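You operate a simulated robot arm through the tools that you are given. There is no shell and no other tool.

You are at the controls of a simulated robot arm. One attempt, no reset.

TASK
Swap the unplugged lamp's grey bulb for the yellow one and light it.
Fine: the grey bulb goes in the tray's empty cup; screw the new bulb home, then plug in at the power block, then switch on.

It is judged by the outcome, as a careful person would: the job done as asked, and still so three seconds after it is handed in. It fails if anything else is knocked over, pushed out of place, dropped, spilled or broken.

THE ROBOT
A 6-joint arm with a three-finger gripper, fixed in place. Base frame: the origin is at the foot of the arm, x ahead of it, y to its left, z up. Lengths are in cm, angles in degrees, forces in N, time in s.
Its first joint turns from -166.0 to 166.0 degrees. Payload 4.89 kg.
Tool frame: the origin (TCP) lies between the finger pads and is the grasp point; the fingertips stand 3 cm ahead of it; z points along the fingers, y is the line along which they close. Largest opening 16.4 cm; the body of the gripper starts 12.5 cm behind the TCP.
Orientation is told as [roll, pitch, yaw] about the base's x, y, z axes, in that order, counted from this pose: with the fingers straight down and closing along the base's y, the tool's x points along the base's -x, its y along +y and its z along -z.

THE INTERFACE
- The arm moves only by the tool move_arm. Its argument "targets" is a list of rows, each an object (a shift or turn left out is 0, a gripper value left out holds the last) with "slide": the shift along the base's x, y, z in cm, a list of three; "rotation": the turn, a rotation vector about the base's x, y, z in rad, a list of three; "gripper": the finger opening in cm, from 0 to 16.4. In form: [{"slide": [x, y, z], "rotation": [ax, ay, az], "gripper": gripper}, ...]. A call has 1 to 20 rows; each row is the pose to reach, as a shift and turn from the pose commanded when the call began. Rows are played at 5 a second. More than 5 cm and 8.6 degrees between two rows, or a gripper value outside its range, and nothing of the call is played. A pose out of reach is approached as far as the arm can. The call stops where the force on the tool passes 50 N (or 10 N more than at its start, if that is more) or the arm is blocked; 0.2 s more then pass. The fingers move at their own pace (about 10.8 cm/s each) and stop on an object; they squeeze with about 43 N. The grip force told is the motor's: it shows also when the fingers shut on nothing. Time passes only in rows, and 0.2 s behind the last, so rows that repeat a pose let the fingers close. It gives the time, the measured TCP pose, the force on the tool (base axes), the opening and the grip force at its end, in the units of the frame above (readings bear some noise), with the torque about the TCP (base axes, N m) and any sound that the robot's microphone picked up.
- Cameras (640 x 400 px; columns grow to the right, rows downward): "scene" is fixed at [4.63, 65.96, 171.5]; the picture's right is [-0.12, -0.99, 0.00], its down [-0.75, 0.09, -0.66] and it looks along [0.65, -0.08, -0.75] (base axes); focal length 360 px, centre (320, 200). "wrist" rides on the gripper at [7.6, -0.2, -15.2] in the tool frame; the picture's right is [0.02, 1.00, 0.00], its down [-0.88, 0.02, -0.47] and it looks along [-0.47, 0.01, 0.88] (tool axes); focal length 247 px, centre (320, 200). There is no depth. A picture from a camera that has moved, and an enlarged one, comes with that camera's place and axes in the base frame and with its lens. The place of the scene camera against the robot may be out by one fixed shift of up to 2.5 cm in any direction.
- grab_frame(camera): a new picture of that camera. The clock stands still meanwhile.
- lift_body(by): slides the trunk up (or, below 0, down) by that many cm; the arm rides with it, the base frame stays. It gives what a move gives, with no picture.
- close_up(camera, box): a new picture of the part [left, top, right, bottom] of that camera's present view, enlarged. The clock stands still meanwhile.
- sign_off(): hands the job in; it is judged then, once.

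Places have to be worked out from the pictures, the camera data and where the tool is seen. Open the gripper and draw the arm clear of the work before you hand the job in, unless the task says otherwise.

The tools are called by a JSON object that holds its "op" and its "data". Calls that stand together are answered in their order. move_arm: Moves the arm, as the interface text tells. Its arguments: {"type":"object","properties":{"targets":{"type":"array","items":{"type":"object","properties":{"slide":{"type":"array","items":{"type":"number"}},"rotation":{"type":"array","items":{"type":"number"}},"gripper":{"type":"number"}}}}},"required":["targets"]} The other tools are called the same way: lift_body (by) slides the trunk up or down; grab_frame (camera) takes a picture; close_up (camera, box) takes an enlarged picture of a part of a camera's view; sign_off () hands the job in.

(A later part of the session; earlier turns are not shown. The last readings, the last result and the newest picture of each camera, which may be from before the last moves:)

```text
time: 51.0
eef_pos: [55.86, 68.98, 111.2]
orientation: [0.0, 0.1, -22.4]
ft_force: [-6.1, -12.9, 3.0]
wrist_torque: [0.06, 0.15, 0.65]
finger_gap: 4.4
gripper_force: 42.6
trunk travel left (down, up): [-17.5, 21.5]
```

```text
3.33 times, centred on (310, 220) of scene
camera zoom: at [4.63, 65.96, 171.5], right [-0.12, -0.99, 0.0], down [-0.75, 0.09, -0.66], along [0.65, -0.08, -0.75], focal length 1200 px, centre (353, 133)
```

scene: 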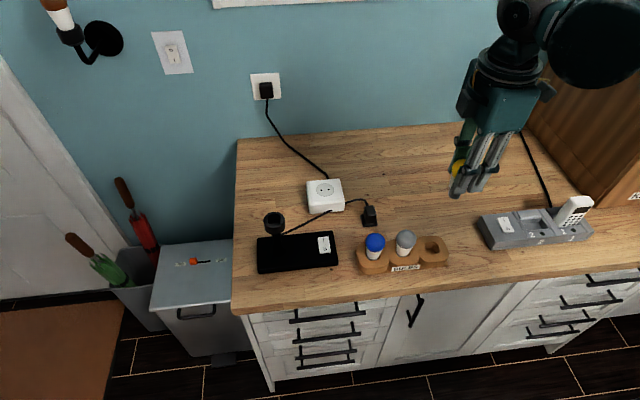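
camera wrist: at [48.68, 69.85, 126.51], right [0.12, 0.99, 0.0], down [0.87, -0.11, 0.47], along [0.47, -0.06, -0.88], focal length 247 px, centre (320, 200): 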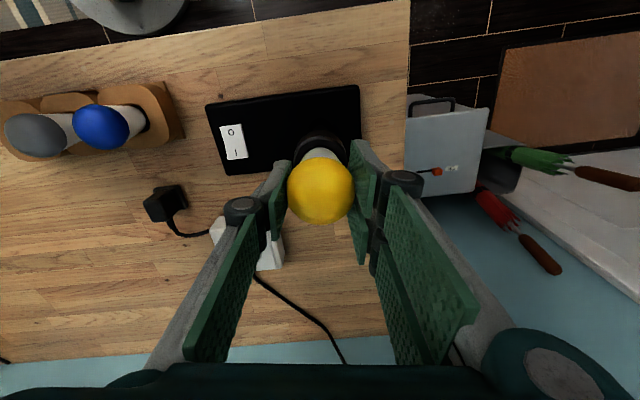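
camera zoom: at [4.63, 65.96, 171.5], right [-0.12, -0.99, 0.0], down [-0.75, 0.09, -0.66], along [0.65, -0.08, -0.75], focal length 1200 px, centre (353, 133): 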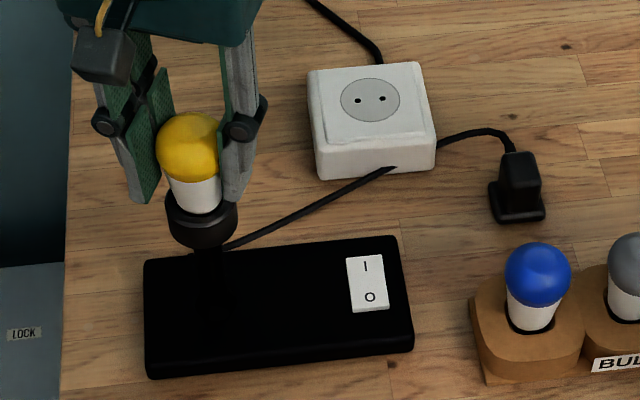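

The fingers slip at constant torque, so the bulb is home. I'll relax the side load, open, and lift clear.

{"op": "move_arm", "data": {"targets": [{"slide": [-0.02, -0.03, 0]}, {"slide": [-0.02, -0.03, 0], "gripper": 5}, {"slide": [-0.02, -0.03, 0], "gripper": 7}, {"slide": [-0.02, -0.03, 0], "gripper": 8}, {"slide": [-0.02, -0.03, 0], "gripper": 8}, {"slide": [-0.02, -0.03, 3], "gripper": 8}, {"slide": [-0.02, -0.03, 7], "gripper": 8}, {"slide": [-0.02, -0.03, 11], "gripper": 8}, {"slide": [-0.02, -0.03, 13], "gripper": 8}, {"slide": [-0.02, -0.03, 13], "gripper": 8}]}}

{"op": "close_up", "data": {"camera": "scene", "box": [230, 160, 390, 280]}}

{"op": "grab_frame", "data": {"camera": "wrist"}}

```text
time: 53.2
eef_pos: [55.98, 68.76, 124.16]
orientation: [0.0, 0.0, -22.4]
ft_force: [-0.5, -0.1, -0.1]
wrist_torque: [0.0, -0.08, -0.04]
finger_gap: 7.99
gripper_force: 0.0
trunk travel left (down, up): [-17.5, 21.5]
```

```text
3.33 times, centred on (310, 220) of scene
camera zoom: at [4.63, 65.96, 171.5], right [-0.12, -0.99, 0.0], down [-0.75, 0.09, -0.66], along [0.65, -0.08, -0.75], focal length 1200 px, centre (353, 133)
```

zoom: 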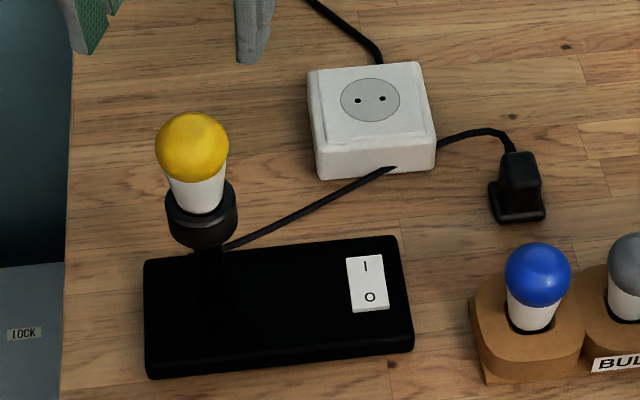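

```text
taken
camera wrist: at [48.89, 71.56, 139.5], right [0.36, 0.93, 0.0], down [0.82, -0.32, 0.47], along [0.44, -0.17, -0.88], focal length 247 px, centre (320, 200)
```

wrist: 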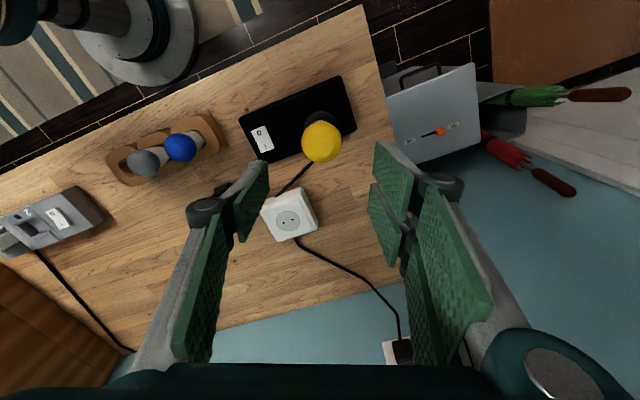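

The yellow bulb stands exactly as the grey one did. Now the plug: it stands near (63.8, 44.3). I'll move above it, turning back to yaw 0, for a close look at its shape and pins.

{"op": "move_arm", "data": {"targets": [{"slide": [1.3, -4.1, 0], "rotation": [0, 0, 0.065], "gripper": 12}, {"slide": [2.6, -8.2, 0], "rotation": [0, 0, 0.13]}, {"slide": [3.9, -12.3, 0], "rotation": [0, 0, 0.195]}, {"slide": [5.2, -16.4, 0], "rotation": [0, 0, 0.26]}, {"slide": [6.5, -20.5, -2], "rotation": [0, 0, 0.325]}, {"slide": [7.8, -24.5, -4], "rotation": [0, 0, 0.391]}, {"slide": [7.8, -24.5, -7], "rotation": [0, 0, 0.391]}, {"slide": [7.8, -24.5, -7], "rotation": [0, 0, 0.391]}]}}

{"op": "grab_frame", "data": {"camera": "wrist"}}

{"op": "close_up", "data": {"camera": "wrist", "box": [250, 90, 420, 250]}}

{"op": "close_up", "data": {"camera": "scene", "box": [300, 170, 390, 240]}}

```text
time: 55.0
eef_pos: [63.61, 44.24, 117.13]
orientation: [-0.1, -0.1, -0.2]
ft_force: [0.0, 0.3, 0.0]
wrist_torque: [0.08, 0.05, 0.02]
finger_gap: 12.01
gripper_force: 0.1
trunk travel left (down, up): [-17.5, 21.5]
```

```text
taken
camera wrist: at [56.01, 44.04, 132.48], right [-0.02, 1.0, 0.0], down [0.88, 0.02, 0.47], along [0.47, 0.01, -0.88], focal length 247 px, centre (320, 200)
```

wrist: 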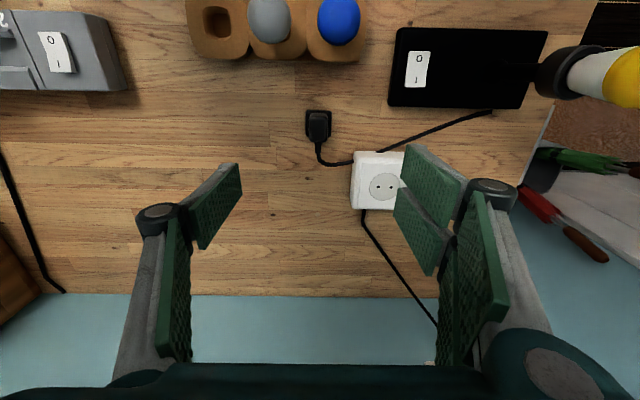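

```text
2.50 times, centred on (335, 170) of wrist
camera zoom: at [56.01, 44.04, 132.48], right [-0.02, 1.0, 0.0], down [0.88, 0.02, 0.47], along [0.47, 0.01, -0.88], focal length 617 px, centre (282, 275)
```

zoom: 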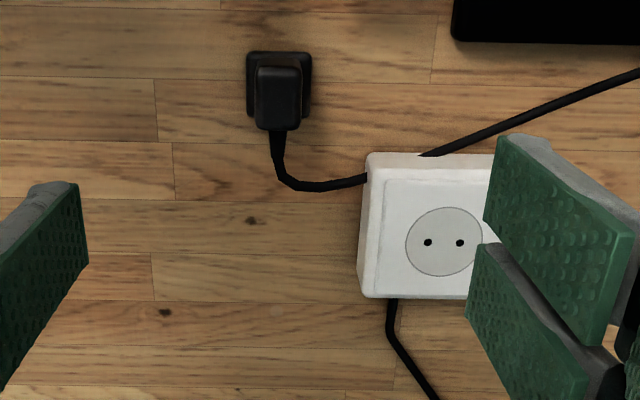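

```text
5.71 times, centred on (345, 205) of scene
camera zoom: at [4.63, 65.96, 171.5], right [-0.12, -0.99, 0.0], down [-0.75, 0.09, -0.66], along [0.65, -0.08, -0.75], focal length 2058 px, centre (177, 171)
```

zoom: 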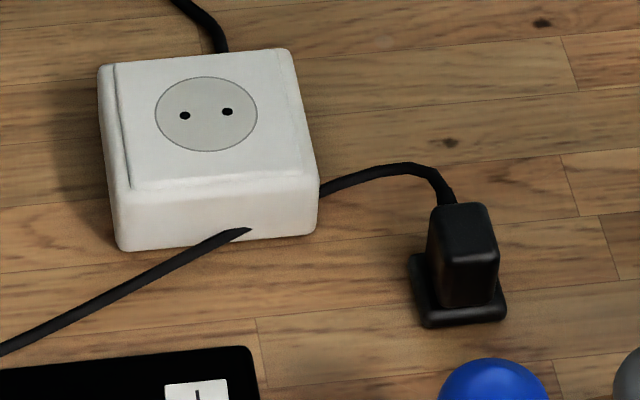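

The plug stands upright with a square flange on the counter, body about 2.7 cm wide, centred near (64.0, 43.9), flange top at z ≈ 91.3; the cord leaves toward +x. The outlet face is at (72.8, 55.0, 95.95). I'll come down above the plug with a narrower opening and look closer.

{"op": "move_arm", "data": {"targets": [{"slide": [0.15, -0.1, -3], "gripper": 6.5}, {"slide": [0.3, -0.25, -7], "gripper": 6.5}, {"slide": [0.3, -0.25, -10.5], "gripper": 6.5}, {"slide": [0.3, -0.25, -12], "gripper": 6.5}, {"slide": [0.3, -0.25, -12], "gripper": 6.5}]}}

{"op": "close_up", "data": {"camera": "wrist", "box": [240, 60, 420, 240]}}

{"op": "close_up", "data": {"camera": "scene", "box": [330, 150, 410, 240]}}

```text
time: 56.2
eef_pos: [63.94, 44.32, 104.96]
orientation: [-0.1, 0.1, -0.1]
ft_force: [-0.4, 0.1, -0.5]
wrist_torque: [-0.07, 0.05, -0.01]
finger_gap: 6.51
gripper_force: 0.0
trunk travel left (down, up): [-17.5, 21.5]
```

```text
2.22 times, centred on (330, 150) of wrist
camera zoom: at [56.39, 44.03, 120.44], right [-0.02, 1.0, 0.0], down [0.88, 0.02, 0.47], along [0.47, 0.01, -0.88], focal length 549 px, centre (298, 311)
```

zoom: 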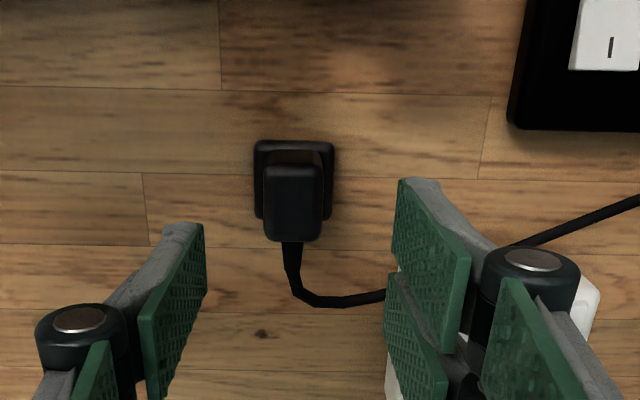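

```text
4.44 times, centred on (370, 195) of scene
camera zoom: at [4.63, 65.96, 171.5], right [-0.12, -0.99, 0.0], down [-0.75, 0.09, -0.66], along [0.65, -0.08, -0.75], focal length 1601 px, centre (98, 222)
```

zoom: 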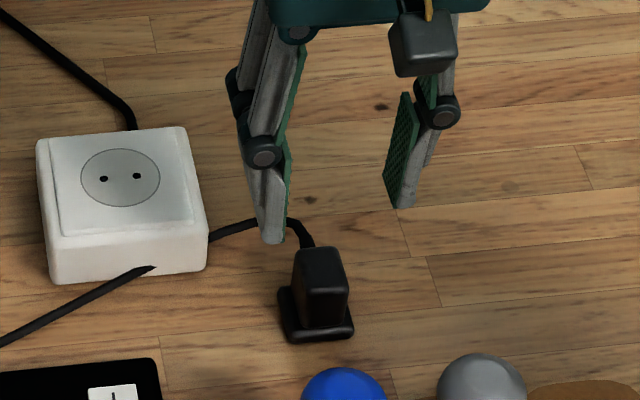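

{"op": "close_up", "data": {"camera": "wrist", "box": [300, 115, 350, 165]}}

{"op": "close_up", "data": {"camera": "scene", "box": [355, 195, 385, 235]}}

```text
8.00 times, centred on (325, 140) of wrist
camera zoom: at [56.39, 44.03, 120.44], right [-0.02, 1.0, 0.0], down [0.88, 0.02, 0.47], along [0.47, 0.01, -0.88], focal length 1976 px, centre (280, 680)
```

zoom: 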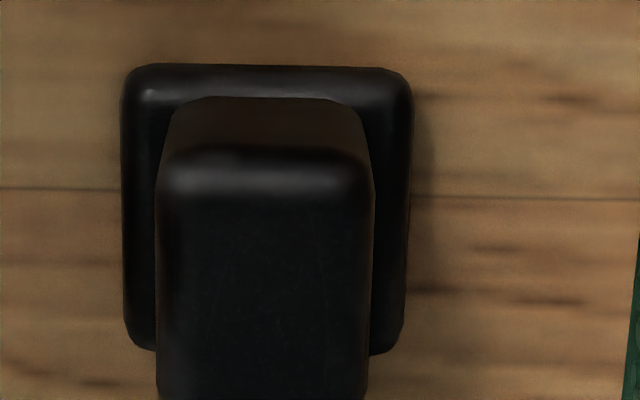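

```text
10.00 times, centred on (370, 215) of scene
camera zoom: at [4.63, 65.96, 171.5], right [-0.12, -0.99, 0.0], down [-0.75, 0.09, -0.66], along [0.65, -0.08, -0.75], focal length 3601 px, centre (-180, 50)
```

zoom: 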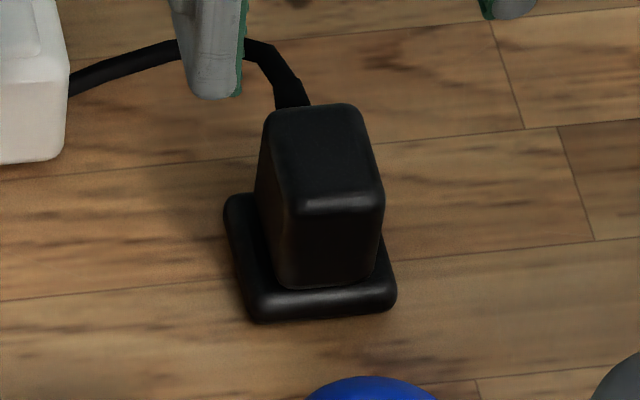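

The plug body measures about 2.5 × 3.7 cm, 3.2 cm tall above its flange, centred at (64.3, 43.95), top at z ≈ 94.5. I'll centre over it, narrow the fingers and descend partway.

{"op": "move_arm", "data": {"targets": [{"slide": [0.3, -0.28, -2], "gripper": 5.2}, {"slide": [0.3, -0.28, -5], "gripper": 5.2}, {"slide": [0.3, -0.28, -7], "gripper": 5.2}, {"slide": [0.3, -0.28, -7], "gripper": 5.2}]}}

{"op": "close_up", "data": {"camera": "wrist", "box": [240, 80, 420, 260]}}

{"op": "close_up", "data": {"camera": "scene", "box": [330, 160, 410, 240]}}

```text
time: 57.2
eef_pos: [64.41, 44.04, 98.15]
orientation: [0.0, 0.0, -0.1]
ft_force: [1.1, -0.3, 0.0]
wrist_torque: [-0.02, 0.02, -0.01]
finger_gap: 5.19
gripper_force: 0.0
trunk travel left (down, up): [-17.5, 21.5]
```

```text
2.22 times, centred on (330, 170) of wrist
camera zoom: at [56.77, 43.76, 113.48], right [-0.02, 1.0, 0.0], down [0.88, 0.02, 0.47], along [0.47, 0.01, -0.88], focal length 549 px, centre (298, 267)
```

zoom: 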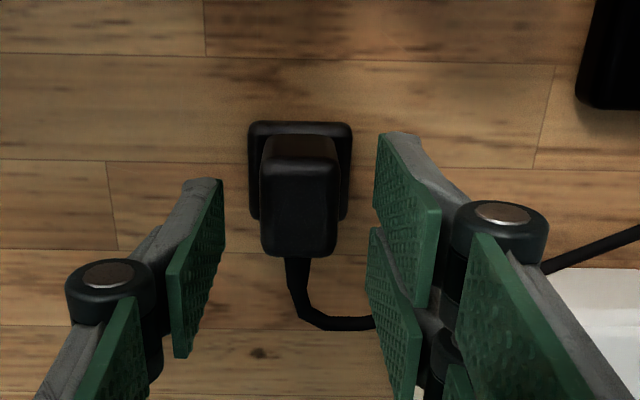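

```text
5.00 times, centred on (370, 200) of scene
camera zoom: at [4.63, 65.96, 171.5], right [-0.12, -0.99, 0.0], down [-0.75, 0.09, -0.66], along [0.65, -0.08, -0.75], focal length 1801 px, centre (70, 200)
```

zoom: 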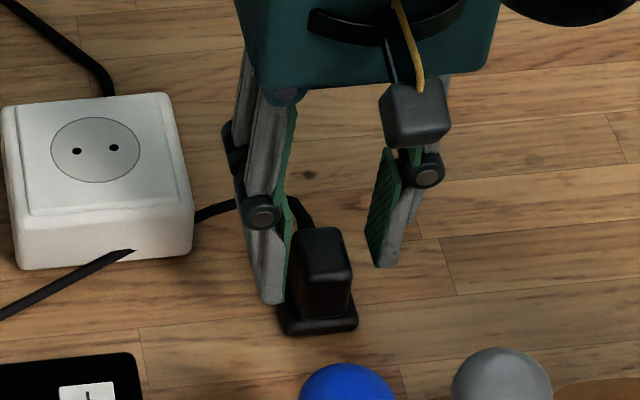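

Centred within a millimetre. I'll lower 3.3 cm so the fingertips stop just above the flange, then close.

{"op": "move_arm", "data": {"targets": [{"slide": [0.05, 0.03, -1.5], "gripper": 5.2}, {"slide": [0.05, 0.03, -2.7], "gripper": 5.2}, {"slide": [0.05, 0.03, -3.3], "gripper": 5.2}, {"slide": [0.05, 0.03, -3.3], "gripper": 5.2}]}}

{"op": "close_up", "data": {"camera": "wrist", "box": [240, 80, 420, 260]}}

{"op": "close_up", "data": {"camera": "scene", "box": [330, 160, 410, 240]}}

```text
time: 58.2
eef_pos: [64.4, 43.97, 94.92]
orientation: [0.0, 0.0, -0.1]
ft_force: [0.4, 0.6, -0.1]
wrist_torque: [0.0, 0.0, -0.01]
finger_gap: 5.2
gripper_force: 0.0
trunk travel left (down, up): [-17.5, 21.5]
```

```text
2.22 times, centred on (330, 170) of wrist
camera zoom: at [56.85, 43.73, 110.28], right [-0.02, 1.0, 0.0], down [0.88, 0.02, 0.47], along [0.47, 0.01, -0.88], focal length 549 px, centre (298, 267)
```

zoom: 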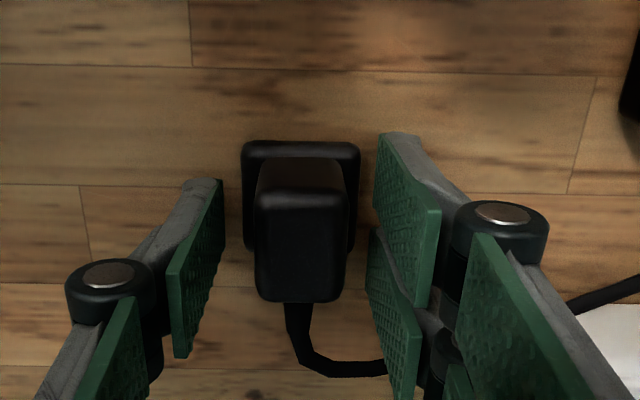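

```text
5.00 times, centred on (370, 200) of scene
camera zoom: at [4.63, 65.96, 171.5], right [-0.12, -0.99, 0.0], down [-0.75, 0.09, -0.66], along [0.65, -0.08, -0.75], focal length 1801 px, centre (70, 200)
```

zoom: 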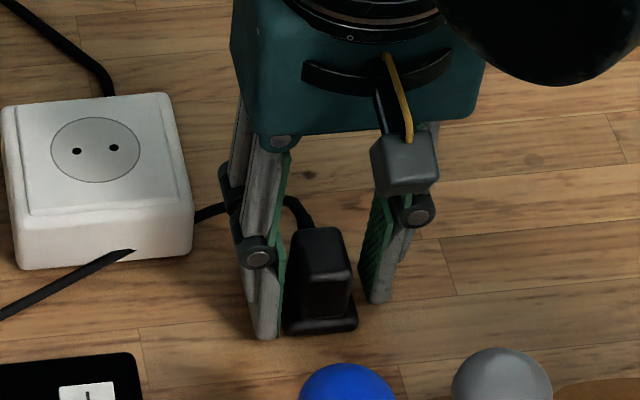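

The fingers straddle the plug body evenly. I'll close on it and lift a little.

{"op": "move_arm", "data": {"targets": [{"slide": [0, 0, 0], "gripper": 3.5}, {"slide": [0, 0, 0], "gripper": 1.5}, {"slide": [0, 0, 0], "gripper": 1.5}, {"slide": [0, 0, 0.5], "gripper": 1.5}, {"slide": [0, 0, 1.2], "gripper": 1.5}, {"slide": [0, 0, 1.2], "gripper": 1.5}]}}

{"op": "close_up", "data": {"camera": "wrist", "box": [240, 80, 420, 260]}}

{"op": "close_up", "data": {"camera": "scene", "box": [330, 160, 410, 240]}}

```text
time: 59.6
eef_pos: [64.4, 43.81, 96.05]
orientation: [-0.1, -0.1, -0.1]
ft_force: [0.8, 0.3, -0.8]
wrist_torque: [0.02, -0.02, 0.04]
finger_gap: 2.71
gripper_force: 42.6
trunk travel left (down, up): [-17.5, 21.5]
```

```text
2.22 times, centred on (330, 170) of wrist
camera zoom: at [56.82, 43.61, 111.44], right [-0.02, 1.0, 0.0], down [0.88, 0.02, 0.47], along [0.47, 0.01, -0.88], focal length 549 px, centre (298, 267)
```

zoom: 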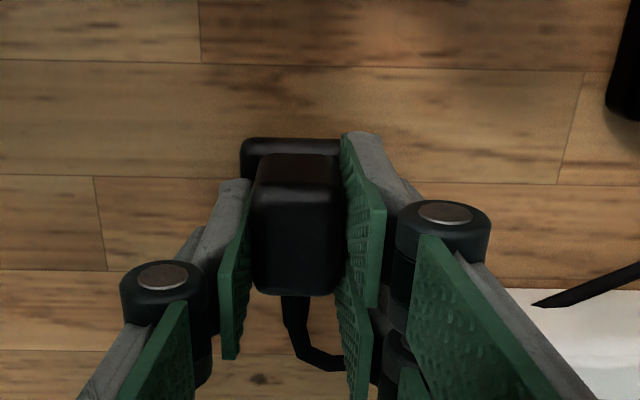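

```text
5.00 times, centred on (370, 200) of scene
camera zoom: at [4.63, 65.96, 171.5], right [-0.12, -0.99, 0.0], down [-0.75, 0.09, -0.66], along [0.65, -0.08, -0.75], focal length 1801 px, centre (70, 200)
```

zoom: 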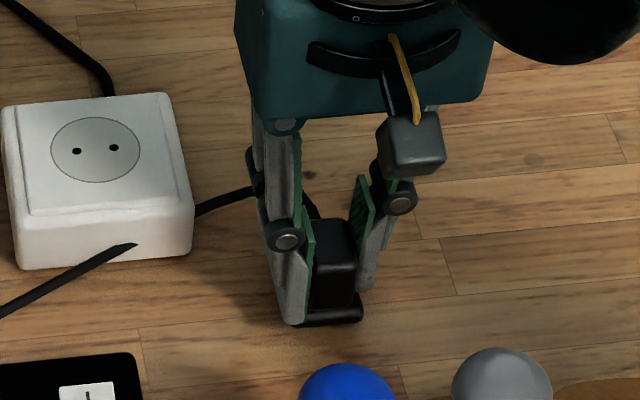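

The plug is held (2.7 cm wide) and came up freely. I'll lift it to clear the power block and look for its pins.

{"op": "move_arm", "data": {"targets": [{"slide": [0, 0, 2.5]}, {"slide": [0, 0, 5]}, {"slide": [0, 0, 7.5]}, {"slide": [0, 0, 10]}, {"slide": [0, 0, 10]}]}}

{"op": "grab_frame", "data": {"camera": "wrist"}}

{"op": "close_up", "data": {"camera": "scene", "box": [300, 120, 420, 240]}}

```text
time: 60.8
eef_pos: [64.29, 43.8, 106.08]
orientation: [0.0, 0.0, -0.1]
ft_force: [0.4, 0.3, -1.4]
wrist_torque: [0.03, -0.03, 0.01]
finger_gap: 2.73
gripper_force: 42.4
trunk travel left (down, up): [-17.5, 21.5]
```

```text
taken
camera wrist: at [56.76, 43.63, 121.49], right [-0.02, 1.0, 0.0], down [0.88, 0.02, 0.47], along [0.47, 0.01, -0.88], focal length 247 px, centre (320, 200)
```

wrist: 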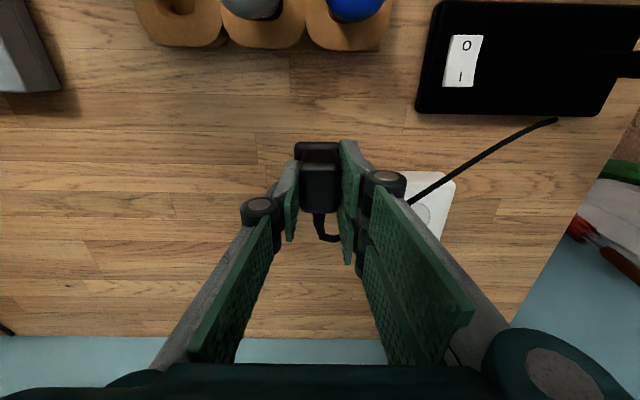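

```text
3.33 times, centred on (360, 180) of scene
camera zoom: at [4.63, 65.96, 171.5], right [-0.12, -0.99, 0.0], down [-0.75, 0.09, -0.66], along [0.65, -0.08, -0.75], focal length 1200 px, centre (187, 267)
```

zoom: 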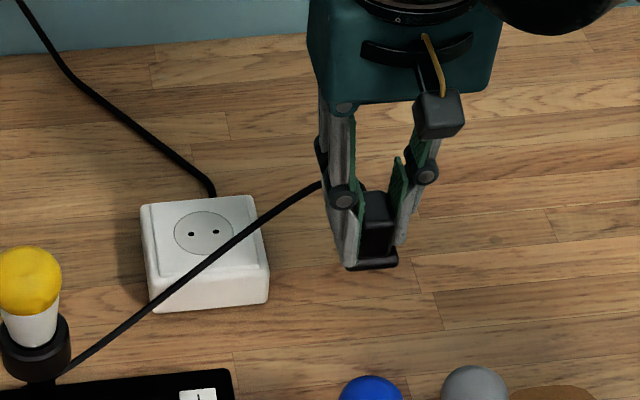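

{"op": "close_up", "data": {"camera": "scene", "box": [355, 170, 390, 210]}}

{"op": "close_up", "data": {"camera": "wrist", "box": [285, 120, 355, 240]}}

```text
10.00 times, centred on (372, 190) of scene
camera zoom: at [4.63, 65.96, 171.5], right [-0.12, -0.99, 0.0], down [-0.75, 0.09, -0.66], along [0.65, -0.08, -0.75], focal length 3601 px, centre (-205, 300)
```

zoom: 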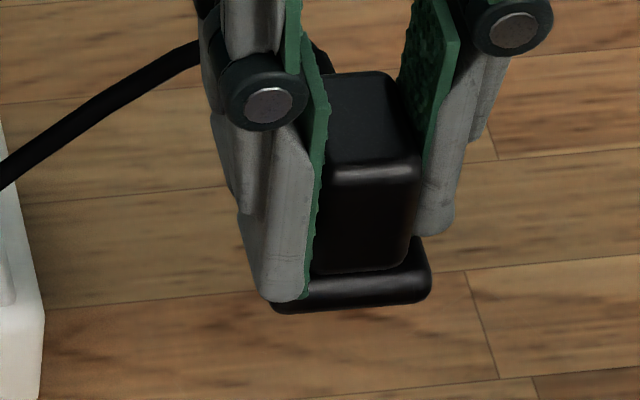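

```text
3.33 times, centred on (320, 180) of wrist
camera zoom: at [56.76, 43.63, 121.49], right [-0.02, 1.0, 0.0], down [0.88, 0.02, 0.47], along [0.47, 0.01, -0.88], focal length 823 px, centre (320, 267)
```

zoom: 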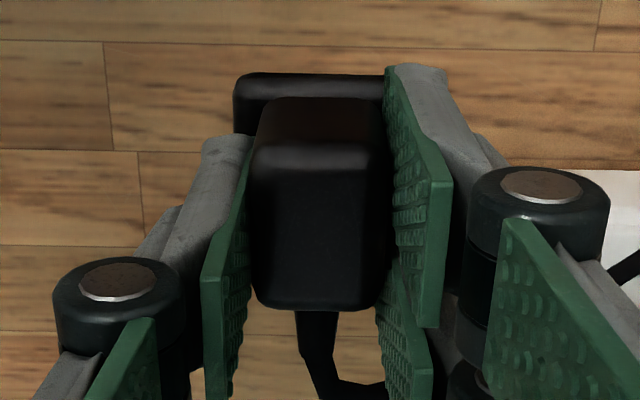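

No pins are visible from above because the flange hides them. I'll tilt the plug about 30° toward the scene camera, in free air, to see the underside and learn the pins' line.

{"op": "move_arm", "data": {"targets": [{"slide": [0, 0, 0.5], "rotation": [0, 0.13, 0]}, {"slide": [0, 0, 1], "rotation": [0, 0.26, 0]}, {"slide": [0, 0, 1.5], "rotation": [0, 0.39, 0]}, {"slide": [0, 0, 2], "rotation": [0, 0.52, 0]}, {"slide": [0, 0, 2], "rotation": [0, 0.52, 0]}]}}

{"op": "close_up", "data": {"camera": "scene", "box": [355, 165, 390, 205]}}

{"op": "grab_frame", "data": {"camera": "scene"}}

```text
time: 62.0
eef_pos: [64.52, 43.81, 108.07]
orientation: [0.0, 29.7, -0.1]
ft_force: [0.9, 0.2, -1.2]
wrist_torque: [-0.04, 0.07, 0.05]
finger_gap: 2.7
gripper_force: 43.9
trunk travel left (down, up): [-17.5, 21.5]
```

```text
10.00 times, centred on (372, 185) of scene
camera zoom: at [4.63, 65.96, 171.5], right [-0.12, -0.99, 0.0], down [-0.75, 0.09, -0.66], along [0.65, -0.08, -0.75], focal length 3601 px, centre (-205, 350)
```

zoom: 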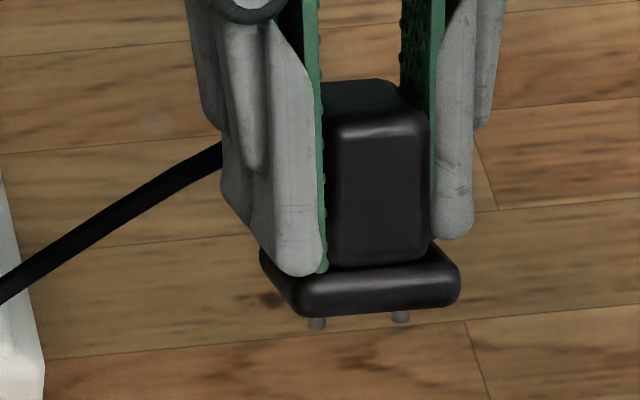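

```text
taken
```

scene: 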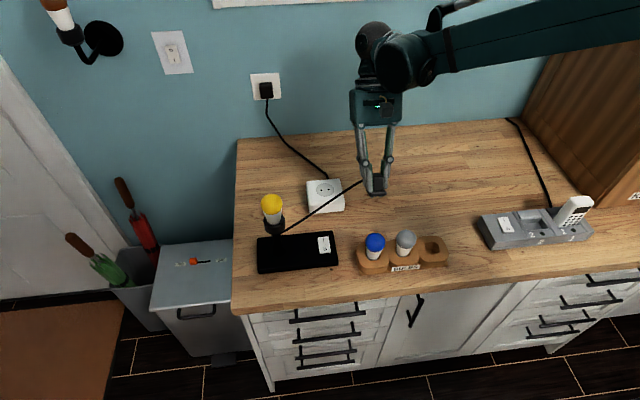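

Two pins are visible, spaced about 2 cm apart along y and centred under the flange — the same line as the outlet's holes. I'll set the plug upright again and carry it above the outlet.

{"op": "move_arm", "data": {"targets": [{"slide": [0, 0, 0], "rotation": [0, -0.13, 0]}, {"slide": [0, 0, 0], "rotation": [0, -0.26, 0]}, {"slide": [0, 0, 0], "rotation": [0, -0.39, 0]}, {"slide": [0, 0, 0], "rotation": [0, -0.52, 0]}, {"slide": [0, 0, 0], "rotation": [0, -0.52, 0]}]}}

{"op": "close_up", "data": {"camera": "wrist", "box": [260, 100, 440, 260]}}

```text
time: 63.2
eef_pos: [64.41, 43.9, 108.09]
orientation: [0.0, -0.2, -0.1]
ft_force: [0.0, -0.3, 0.0]
wrist_torque: [0.08, -0.04, 0.01]
finger_gap: 2.74
gripper_force: 43.2
trunk travel left (down, up): [-17.5, 21.5]
```

```text
2.50 times, centred on (350, 180) of wrist
camera zoom: at [56.76, 43.75, 123.48], right [-0.02, 1.0, 0.0], down [0.88, 0.02, 0.47], along [0.47, 0.01, -0.88], focal length 617 px, centre (245, 250)
```

zoom: 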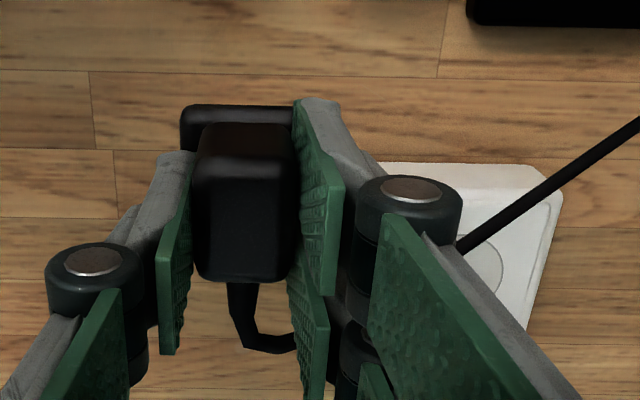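

The plug's flange centre sits about 0.3 cm toward −x of the TCP and centred in y. I'll move the TCP to about (73.1, 55.0), staying high, and check.

{"op": "move_arm", "data": {"targets": [{"slide": [2.2, 2.8, 0]}, {"slide": [4.4, 5.5, 0]}, {"slide": [6.6, 8.3, 0]}, {"slide": [8.7, 11.05, 0]}, {"slide": [8.7, 11.05, -1]}, {"slide": [8.7, 11.05, -1]}]}}

{"op": "grab_frame", "data": {"camera": "wrist"}}

{"op": "close_up", "data": {"camera": "scene", "box": [290, 140, 370, 220]}}

{"op": "close_up", "data": {"camera": "wrist", "box": [270, 90, 370, 220]}}

```text
time: 64.6
eef_pos: [73.14, 55.11, 106.92]
orientation: [0.0, 0.0, -0.1]
ft_force: [-0.2, 1.0, -1.1]
wrist_torque: [-0.05, 0.06, 0.02]
finger_gap: 2.74
gripper_force: 42.4
trunk travel left (down, up): [-17.5, 21.5]
```

```text
taken
camera wrist: at [65.52, 54.87, 122.38], right [-0.02, 1.0, 0.0], down [0.88, 0.02, 0.47], along [0.47, 0.01, -0.88], focal length 247 px, centre (320, 200)
```

wrist: 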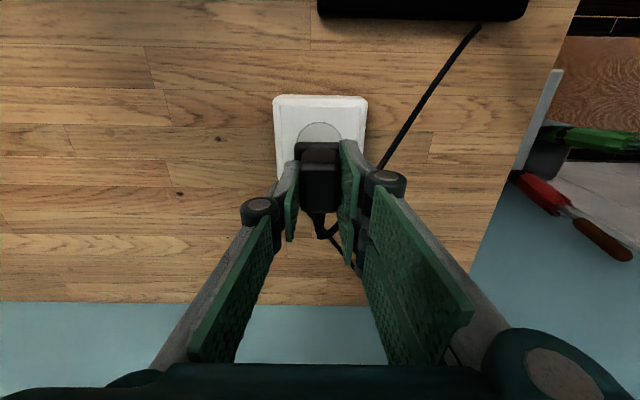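

```text
5.00 times, centred on (330, 180) of scene
camera zoom: at [4.63, 65.96, 171.5], right [-0.12, -0.99, 0.0], down [-0.75, 0.09, -0.66], along [0.65, -0.08, -0.75], focal length 1801 px, centre (270, 300)
```

zoom: 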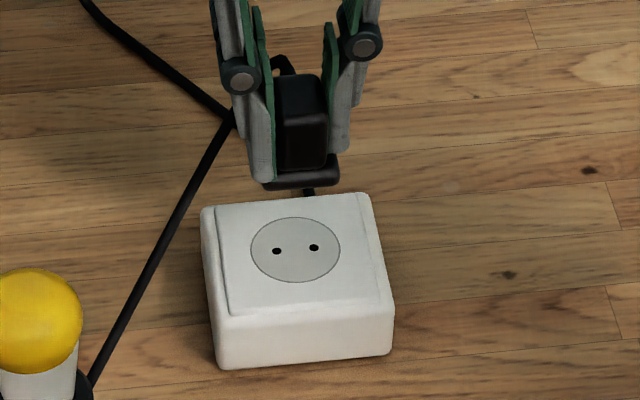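

```text
3.08 times, centred on (320, 155) of wrist
camera zoom: at [65.52, 54.87, 122.38], right [-0.02, 1.0, 0.0], down [0.88, 0.02, 0.47], along [0.47, 0.01, -0.88], focal length 760 px, centre (320, 338)
```

zoom: 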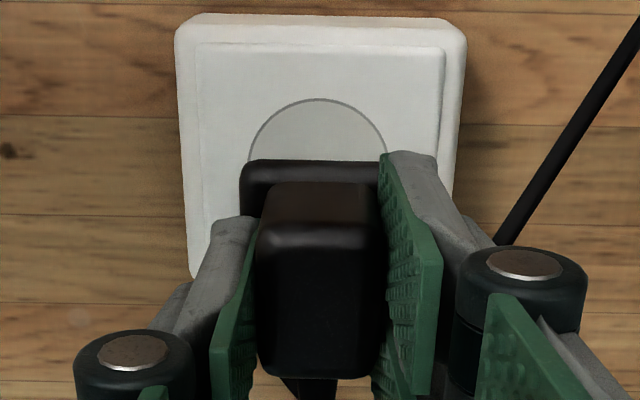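

The numbers agree from both cameras: flange centre ≈ (72.8, 55.05) against the outlet's (72.8–72.9, 55.0). I'll lower 3.5 cm to bring the pins just above the holes and recheck.

{"op": "move_arm", "data": {"targets": [{"slide": [0.05, -0.05, -1.2]}, {"slide": [0.05, -0.05, -2.4]}, {"slide": [0.05, -0.05, -3.5]}, {"slide": [0.05, -0.05, -3.5]}]}}

{"op": "close_up", "data": {"camera": "scene", "box": [305, 160, 355, 215]}}

{"op": "close_up", "data": {"camera": "wrist", "box": [270, 90, 370, 220]}}

```text
time: 65.6
eef_pos: [73.14, 54.95, 103.44]
orientation: [0.0, 0.0, -0.2]
ft_force: [-0.9, 0.2, -0.6]
wrist_torque: [-0.02, 0.03, -0.03]
finger_gap: 2.71
gripper_force: 42.6
trunk travel left (down, up): [-17.5, 21.5]
```

```text
7.27 times, centred on (330, 188) of scene
camera zoom: at [4.63, 65.96, 171.5], right [-0.12, -0.99, 0.0], down [-0.75, 0.09, -0.66], along [0.65, -0.08, -0.75], focal length 2619 px, centre (247, 291)
```

zoom: 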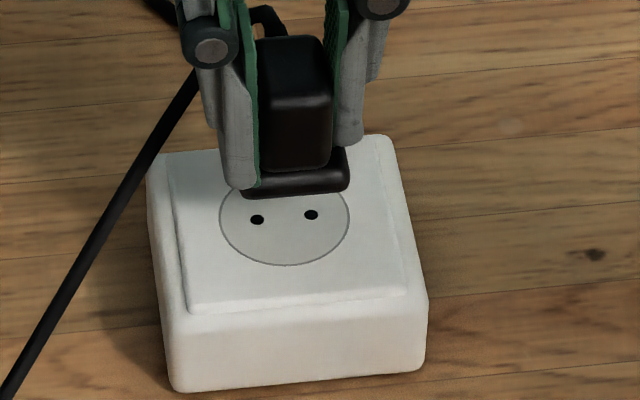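

```text
3.08 times, centred on (320, 155) of wrist
camera zoom: at [65.58, 54.73, 118.78], right [-0.02, 1.0, 0.0], down [0.88, 0.02, 0.47], along [0.47, 0.01, -0.88], focal length 760 px, centre (320, 338)
```

zoom: 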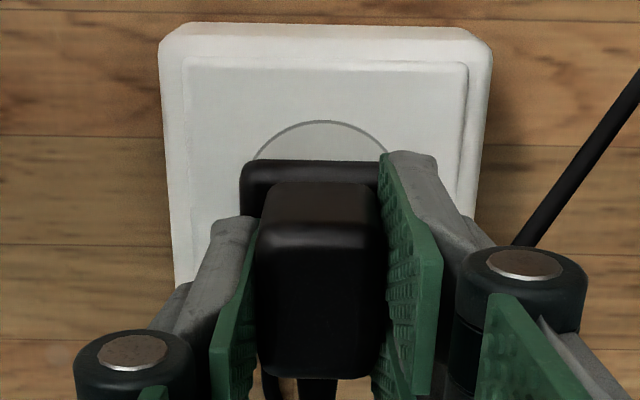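

Both views show the plug over the holes within a millimetre. I'll lower slowly and watch for contact.

{"op": "move_arm", "data": {"targets": [{"slide": [0, 0, -0.3]}, {"slide": [0, 0, -0.6]}, {"slide": [0, 0, -0.9]}, {"slide": [0, 0, -1.2]}, {"slide": [0, 0, -1.2]}]}}

```text
time: 66.8
eef_pos: [73.02, 54.98, 102.44]
orientation: [0.0, -0.1, -0.1]
ft_force: [0.4, 0.2, 0.3]
wrist_torque: [0.0, -0.01, -0.04]
finger_gap: 2.71
gripper_force: 43.5
trunk travel left (down, up): [-17.5, 21.5]
```

{"op": "move_arm", "data": {"targets": [{"slide": [0, 0, -0.25]}, {"slide": [0, 0, -0.5]}, {"slide": [0, 0, -0.5]}]}}

{"op": "close_up", "data": {"camera": "scene", "box": [305, 160, 355, 215]}}

```text
time: 67.6
eef_pos: [73.11, 54.96, 101.9]
orientation: [0.0, 0.0, -0.2]
ft_force: [-0.9, 0.4, -1.0]
wrist_torque: [-0.03, -0.04, -0.02]
finger_gap: 2.73
gripper_force: 42.5
trunk travel left (down, up): [-17.5, 21.5]
```

```text
7.27 times, centred on (330, 188) of scene
camera zoom: at [4.63, 65.96, 171.5], right [-0.12, -0.99, 0.0], down [-0.75, 0.09, -0.66], along [0.65, -0.08, -0.75], focal length 2619 px, centre (247, 291)
```

zoom: 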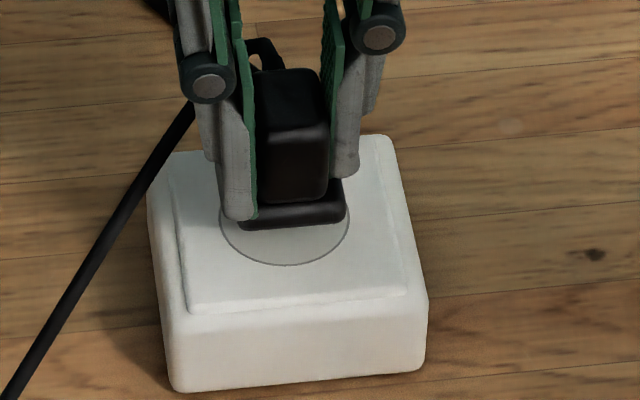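

{"op": "move_arm", "data": {"targets": [{"slide": [0, 0, -0.2]}, {"slide": [0, 0, -0.4]}, {"slide": [0, 0, -0.4]}]}}

```text
time: 68.4
eef_pos: [73.15, 55.12, 101.47]
orientation: [0.1, -0.1, -0.2]
ft_force: [-0.1, -0.5, -1.3]
wrist_torque: [0.02, -0.01, 0.0]
finger_gap: 2.72
gripper_force: 42.7
trunk travel left (down, up): [-17.5, 21.5]
```

{"op": "move_arm", "data": {"targets": [{"slide": [0, 0, -0.2]}, {"slide": [0, 0, -0.4]}, {"slide": [0, 0, -0.4]}]}}

{"op": "close_up", "data": {"camera": "scene", "box": [305, 160, 355, 215]}}

{"op": "close_up", "data": {"camera": "wrist", "box": [270, 90, 370, 220]}}

```text
time: 69.2
eef_pos: [73.04, 54.88, 101.02]
orientation: [0.0, 0.1, -0.1]
ft_force: [0.0, -0.3, -0.4]
wrist_torque: [-0.04, 0.02, 0.03]
finger_gap: 2.72
gripper_force: 43.1
trunk travel left (down, up): [-17.5, 21.5]
```

```text
7.27 times, centred on (330, 188) of scene
camera zoom: at [4.63, 65.96, 171.5], right [-0.12, -0.99, 0.0], down [-0.75, 0.09, -0.66], along [0.65, -0.08, -0.75], focal length 2619 px, centre (247, 291)
```

zoom: 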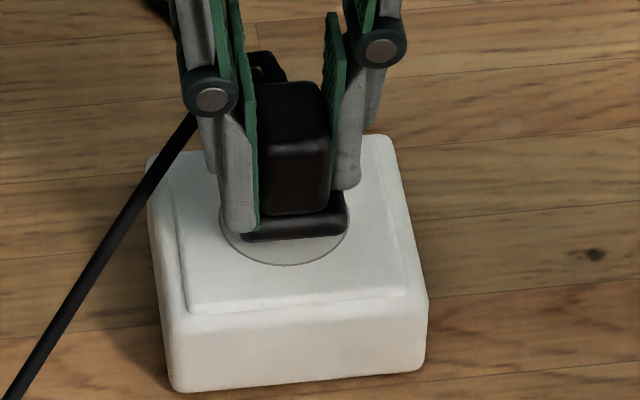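

```text
3.08 times, centred on (320, 155) of wrist
camera zoom: at [65.57, 54.74, 116.44], right [-0.02, 1.0, 0.0], down [0.88, 0.02, 0.47], along [0.47, 0.01, -0.88], focal length 760 px, centre (320, 338)
```

zoom: 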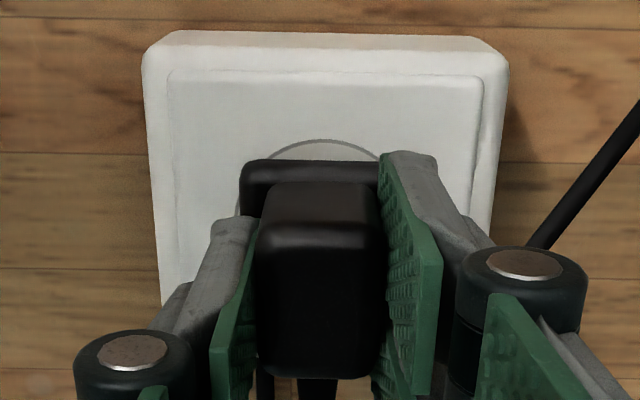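

The flange is about 1 cm above the face with no contact yet. I'll continue down in small steps.

{"op": "move_arm", "data": {"targets": [{"slide": [0, 0, -0.15]}, {"slide": [0, 0, -0.3]}, {"slide": [0, 0, -0.3]}]}}

```text
time: 70.0
eef_pos: [73.07, 55.06, 100.85]
orientation: [0.0, -0.1, -0.1]
ft_force: [0.1, -0.2, -1.1]
wrist_torque: [-0.03, -0.02, -0.03]
finger_gap: 2.71
gripper_force: 43.1
trunk travel left (down, up): [-17.5, 21.5]
```

{"op": "move_arm", "data": {"targets": [{"slide": [0, 0, -0.15]}, {"slide": [0, 0, -0.3]}, {"slide": [0, 0, -0.3]}]}}

{"op": "close_up", "data": {"camera": "scene", "box": [305, 160, 355, 215]}}

```text
time: 70.8
eef_pos: [73.11, 54.91, 100.47]
orientation: [0.0, 0.1, -0.1]
ft_force: [-0.1, -0.5, -0.7]
wrist_torque: [0.01, 0.0, 0.01]
finger_gap: 2.72
gripper_force: 43.4
trunk travel left (down, up): [-17.5, 21.5]
```

```text
7.27 times, centred on (330, 188) of scene
camera zoom: at [4.63, 65.96, 171.5], right [-0.12, -0.99, 0.0], down [-0.75, 0.09, -0.66], along [0.65, -0.08, -0.75], focal length 2619 px, centre (247, 291)
```

zoom: 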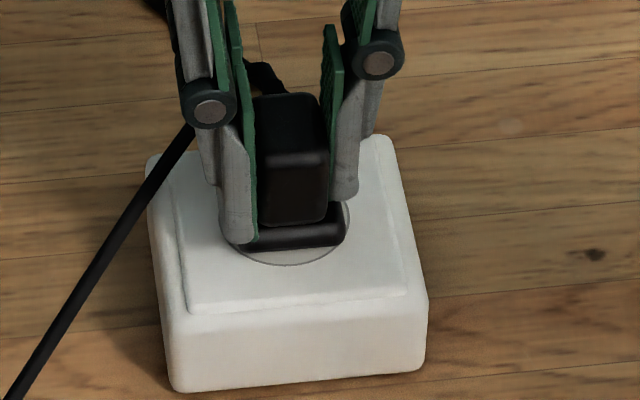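

{"op": "move_arm", "data": {"targets": [{"slide": [0, 0, -0.15]}, {"slide": [0, 0, -0.3]}, {"slide": [0, 0, -0.3]}]}}

```text
time: 71.6
eef_pos: [73.18, 55.02, 100.17]
orientation: [0.0, 0.0, -0.1]
ft_force: [0.6, -0.4, -0.4]
wrist_torque: [-0.01, 0.01, -0.01]
finger_gap: 2.73
gripper_force: 43.3
trunk travel left (down, up): [-17.5, 21.5]
```

{"op": "move_arm", "data": {"targets": [{"slide": [0, 0, -0.15]}, {"slide": [0, 0, -0.25]}, {"slide": [0, 0, -0.25]}]}}

{"op": "close_up", "data": {"camera": "scene", "box": [305, 160, 355, 215]}}

{"op": "close_up", "data": {"camera": "wrist", "box": [270, 90, 370, 220]}}

```text
time: 72.4
eef_pos: [73.0, 54.9, 100.1]
orientation: [0.0, -0.1, -0.1]
ft_force: [5.0, 5.1, 19.0]
wrist_torque: [-0.01, -0.05, 0.03]
finger_gap: 2.73
gripper_force: 42.7
trunk travel left (down, up): [-17.5, 21.5]
```

```text
7.27 times, centred on (330, 188) of scene
camera zoom: at [4.63, 65.96, 171.5], right [-0.12, -0.99, 0.0], down [-0.75, 0.09, -0.66], along [0.65, -0.08, -0.75], focal length 2619 px, centre (247, 291)
```

zoom: 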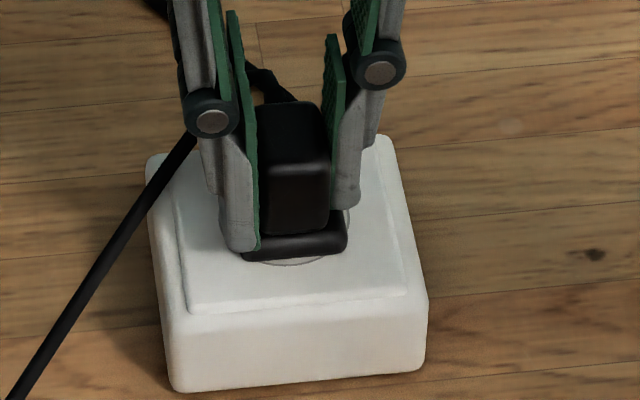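

```text
3.08 times, centred on (320, 155) of wrist
camera zoom: at [65.53, 54.72, 115.39], right [-0.02, 1.0, 0.0], down [0.88, 0.02, 0.47], along [0.47, 0.01, -0.88], focal length 760 px, centre (320, 338)
```

zoom: 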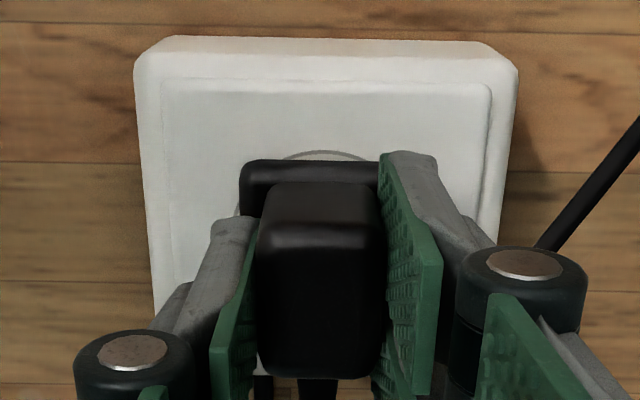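

Contact at 19 N just when the flange looks flush with the outlet face, so the pins have gone in. I'll press slightly more to make sure it's fully home.

{"op": "move_arm", "data": {"targets": [{"slide": [0.02, 0.02, -0.04]}, {"slide": [0.02, 0.02, -0.08]}, {"slide": [0.02, 0.02, -0.08]}]}}

{"op": "close_up", "data": {"camera": "scene", "box": [305, 160, 355, 215]}}

```text
time: 73.2
eef_pos: [73.11, 54.85, 99.93]
orientation: [0.0, -0.1, -0.1]
ft_force: [7.3, 0.9, 35.9]
wrist_torque: [0.0, -0.15, 0.02]
finger_gap: 2.72
gripper_force: 43.0
trunk travel left (down, up): [-17.5, 21.5]
```

```text
7.27 times, centred on (330, 188) of scene
camera zoom: at [4.63, 65.96, 171.5], right [-0.12, -0.99, 0.0], down [-0.75, 0.09, -0.66], along [0.65, -0.08, -0.75], focal length 2619 px, centre (247, 291)
```

zoom: 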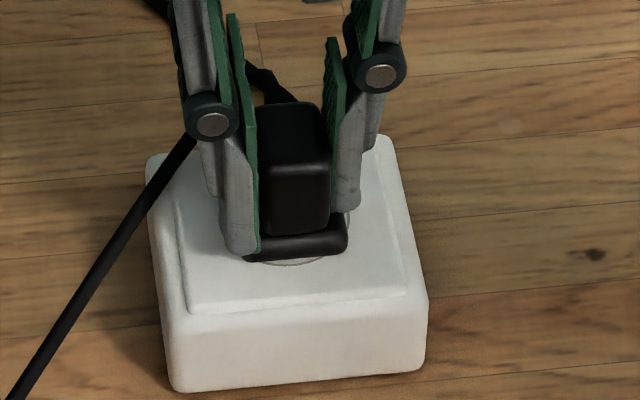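

It resists at 36 N without moving further, and the block hasn't shifted, so the plug is home. I'll ease the load, open the fingers modestly and lift away.

{"op": "move_arm", "data": {"targets": [{"slide": [0, 0, 0.1]}, {"slide": [0, 0, 0.1], "gripper": 3.5}, {"slide": [0, 0, 0.1], "gripper": 4.6}, {"slide": [0, 0, 0.1], "gripper": 4.6}, {"slide": [0, 0, 0.1], "gripper": 4.6}]}}

{"op": "close_up", "data": {"camera": "scene", "box": [305, 160, 355, 215]}}

{"op": "close_up", "data": {"camera": "wrist", "box": [250, 90, 430, 270]}}

```text
time: 74.4
eef_pos: [73.09, 54.89, 99.94]
orientation: [0.0, -0.1, -0.1]
ft_force: [1.4, -0.2, -0.4]
wrist_torque: [0.0, 0.07, -0.03]
finger_gap: 4.58
gripper_force: 0.0
trunk travel left (down, up): [-17.5, 21.5]
```

```text
7.27 times, centred on (330, 188) of scene
camera zoom: at [4.63, 65.96, 171.5], right [-0.12, -0.99, 0.0], down [-0.75, 0.09, -0.66], along [0.65, -0.08, -0.75], focal length 2619 px, centre (247, 291)
```

zoom: 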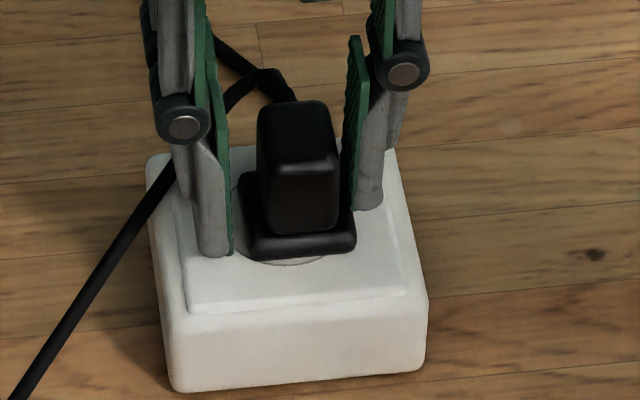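

```text
2.22 times, centred on (340, 180) of wrist
camera zoom: at [65.52, 54.8, 115.29], right [-0.02, 1.0, 0.0], down [0.88, 0.02, 0.47], along [0.47, 0.01, -0.88], focal length 549 px, centre (276, 244)
```

zoom: 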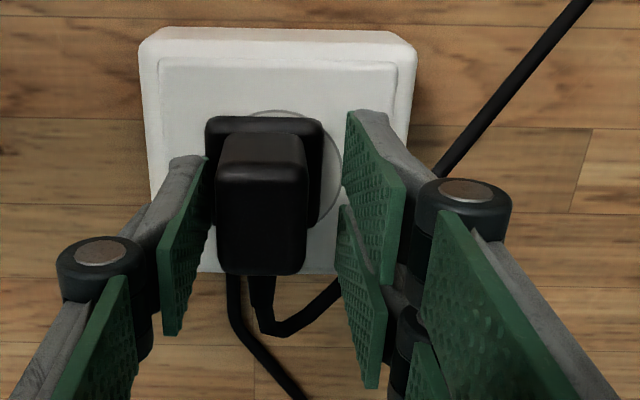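

After release the plug seems to have shifted a few millimetres toward −y. I'll zoom in to see whether the pins are actually in the holes.

{"op": "close_up", "data": {"camera": "scene", "box": [320, 170, 350, 205]}}

{"op": "close_up", "data": {"camera": "wrist", "box": [300, 120, 380, 220]}}

```text
11.43 times, centred on (335, 188) of scene
camera zoom: at [4.63, 65.96, 171.5], right [-0.12, -0.99, 0.0], down [-0.75, 0.09, -0.66], along [0.65, -0.08, -0.75], focal length 4116 px, centre (149, 343)
```

zoom: 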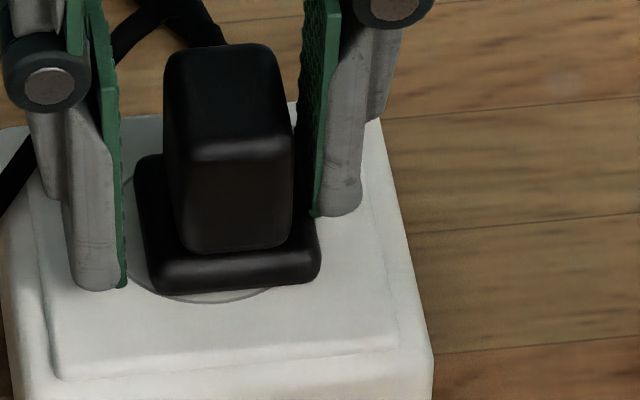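

```text
4.00 times, centred on (340, 170) of wrist
camera zoom: at [65.52, 54.8, 115.29], right [-0.02, 1.0, 0.0], down [0.88, 0.02, 0.47], along [0.47, 0.01, -0.88], focal length 988 px, centre (240, 320)
```

zoom: 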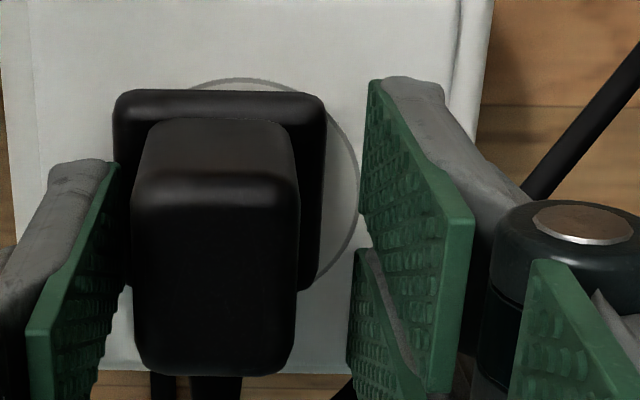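

The plug sits about 0.45 cm toward −y of the outlet centre with the flange slightly raised, so it isn't properly in. I'll regrip it where it is and see how it sits.

{"op": "move_arm", "data": {"targets": [{"slide": [0, -0.4, 0], "gripper": 4.6}, {"slide": [0, -0.4, 0], "gripper": 3.5}, {"slide": [0, -0.4, 0], "gripper": 1.5}, {"slide": [0, -0.4, 0], "gripper": 1.5}, {"slide": [0, -0.4, 0], "gripper": 1.5}]}}

{"op": "close_up", "data": {"camera": "scene", "box": [320, 170, 350, 205]}}

{"op": "close_up", "data": {"camera": "wrist", "box": [270, 100, 390, 230]}}

```text
time: 75.6
eef_pos: [73.05, 54.69, 99.98]
orientation: [0.0, 0.0, 0.0]
ft_force: [0.3, -0.6, 0.3]
wrist_torque: [0.0, 0.0, -0.01]
finger_gap: 2.74
gripper_force: 43.0
trunk travel left (down, up): [-17.5, 21.5]
```

```text
11.43 times, centred on (335, 188) of scene
camera zoom: at [4.63, 65.96, 171.5], right [-0.12, -0.99, 0.0], down [-0.75, 0.09, -0.66], along [0.65, -0.08, -0.75], focal length 4116 px, centre (149, 343)
```

zoom: 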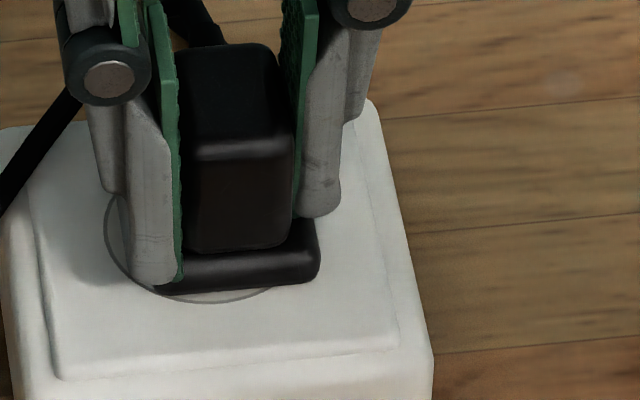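

```text
3.08 times, centred on (330, 165) of wrist
camera zoom: at [65.5, 54.39, 115.31], right [-0.02, 1.0, 0.0], down [0.88, 0.02, 0.47], along [0.47, 0.01, -0.88], focal length 760 px, centre (289, 308)
```

zoom: 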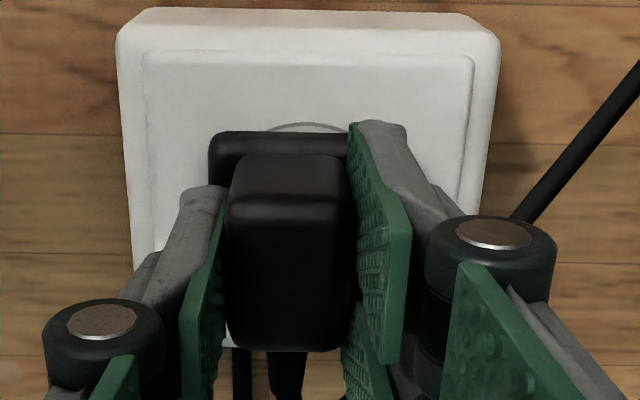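

Regripped with zero load, about 0.45 cm off in −y. I'll test by moving +0.15 in y: if the pins are free on the face it should slide with little force.

{"op": "move_arm", "data": {"targets": [{"slide": [0, 0.08, 0]}, {"slide": [0, 0.15, 0]}, {"slide": [0, 0.15, 0]}]}}

```text
time: 76.4
eef_pos: [73.01, 54.71, 100.13]
orientation: [-0.1, 0.0, -0.2]
ft_force: [-0.3, -0.5, -0.1]
wrist_torque: [0.03, 0.01, -0.03]
finger_gap: 2.72
gripper_force: 43.2
trunk travel left (down, up): [-17.5, 21.5]
```

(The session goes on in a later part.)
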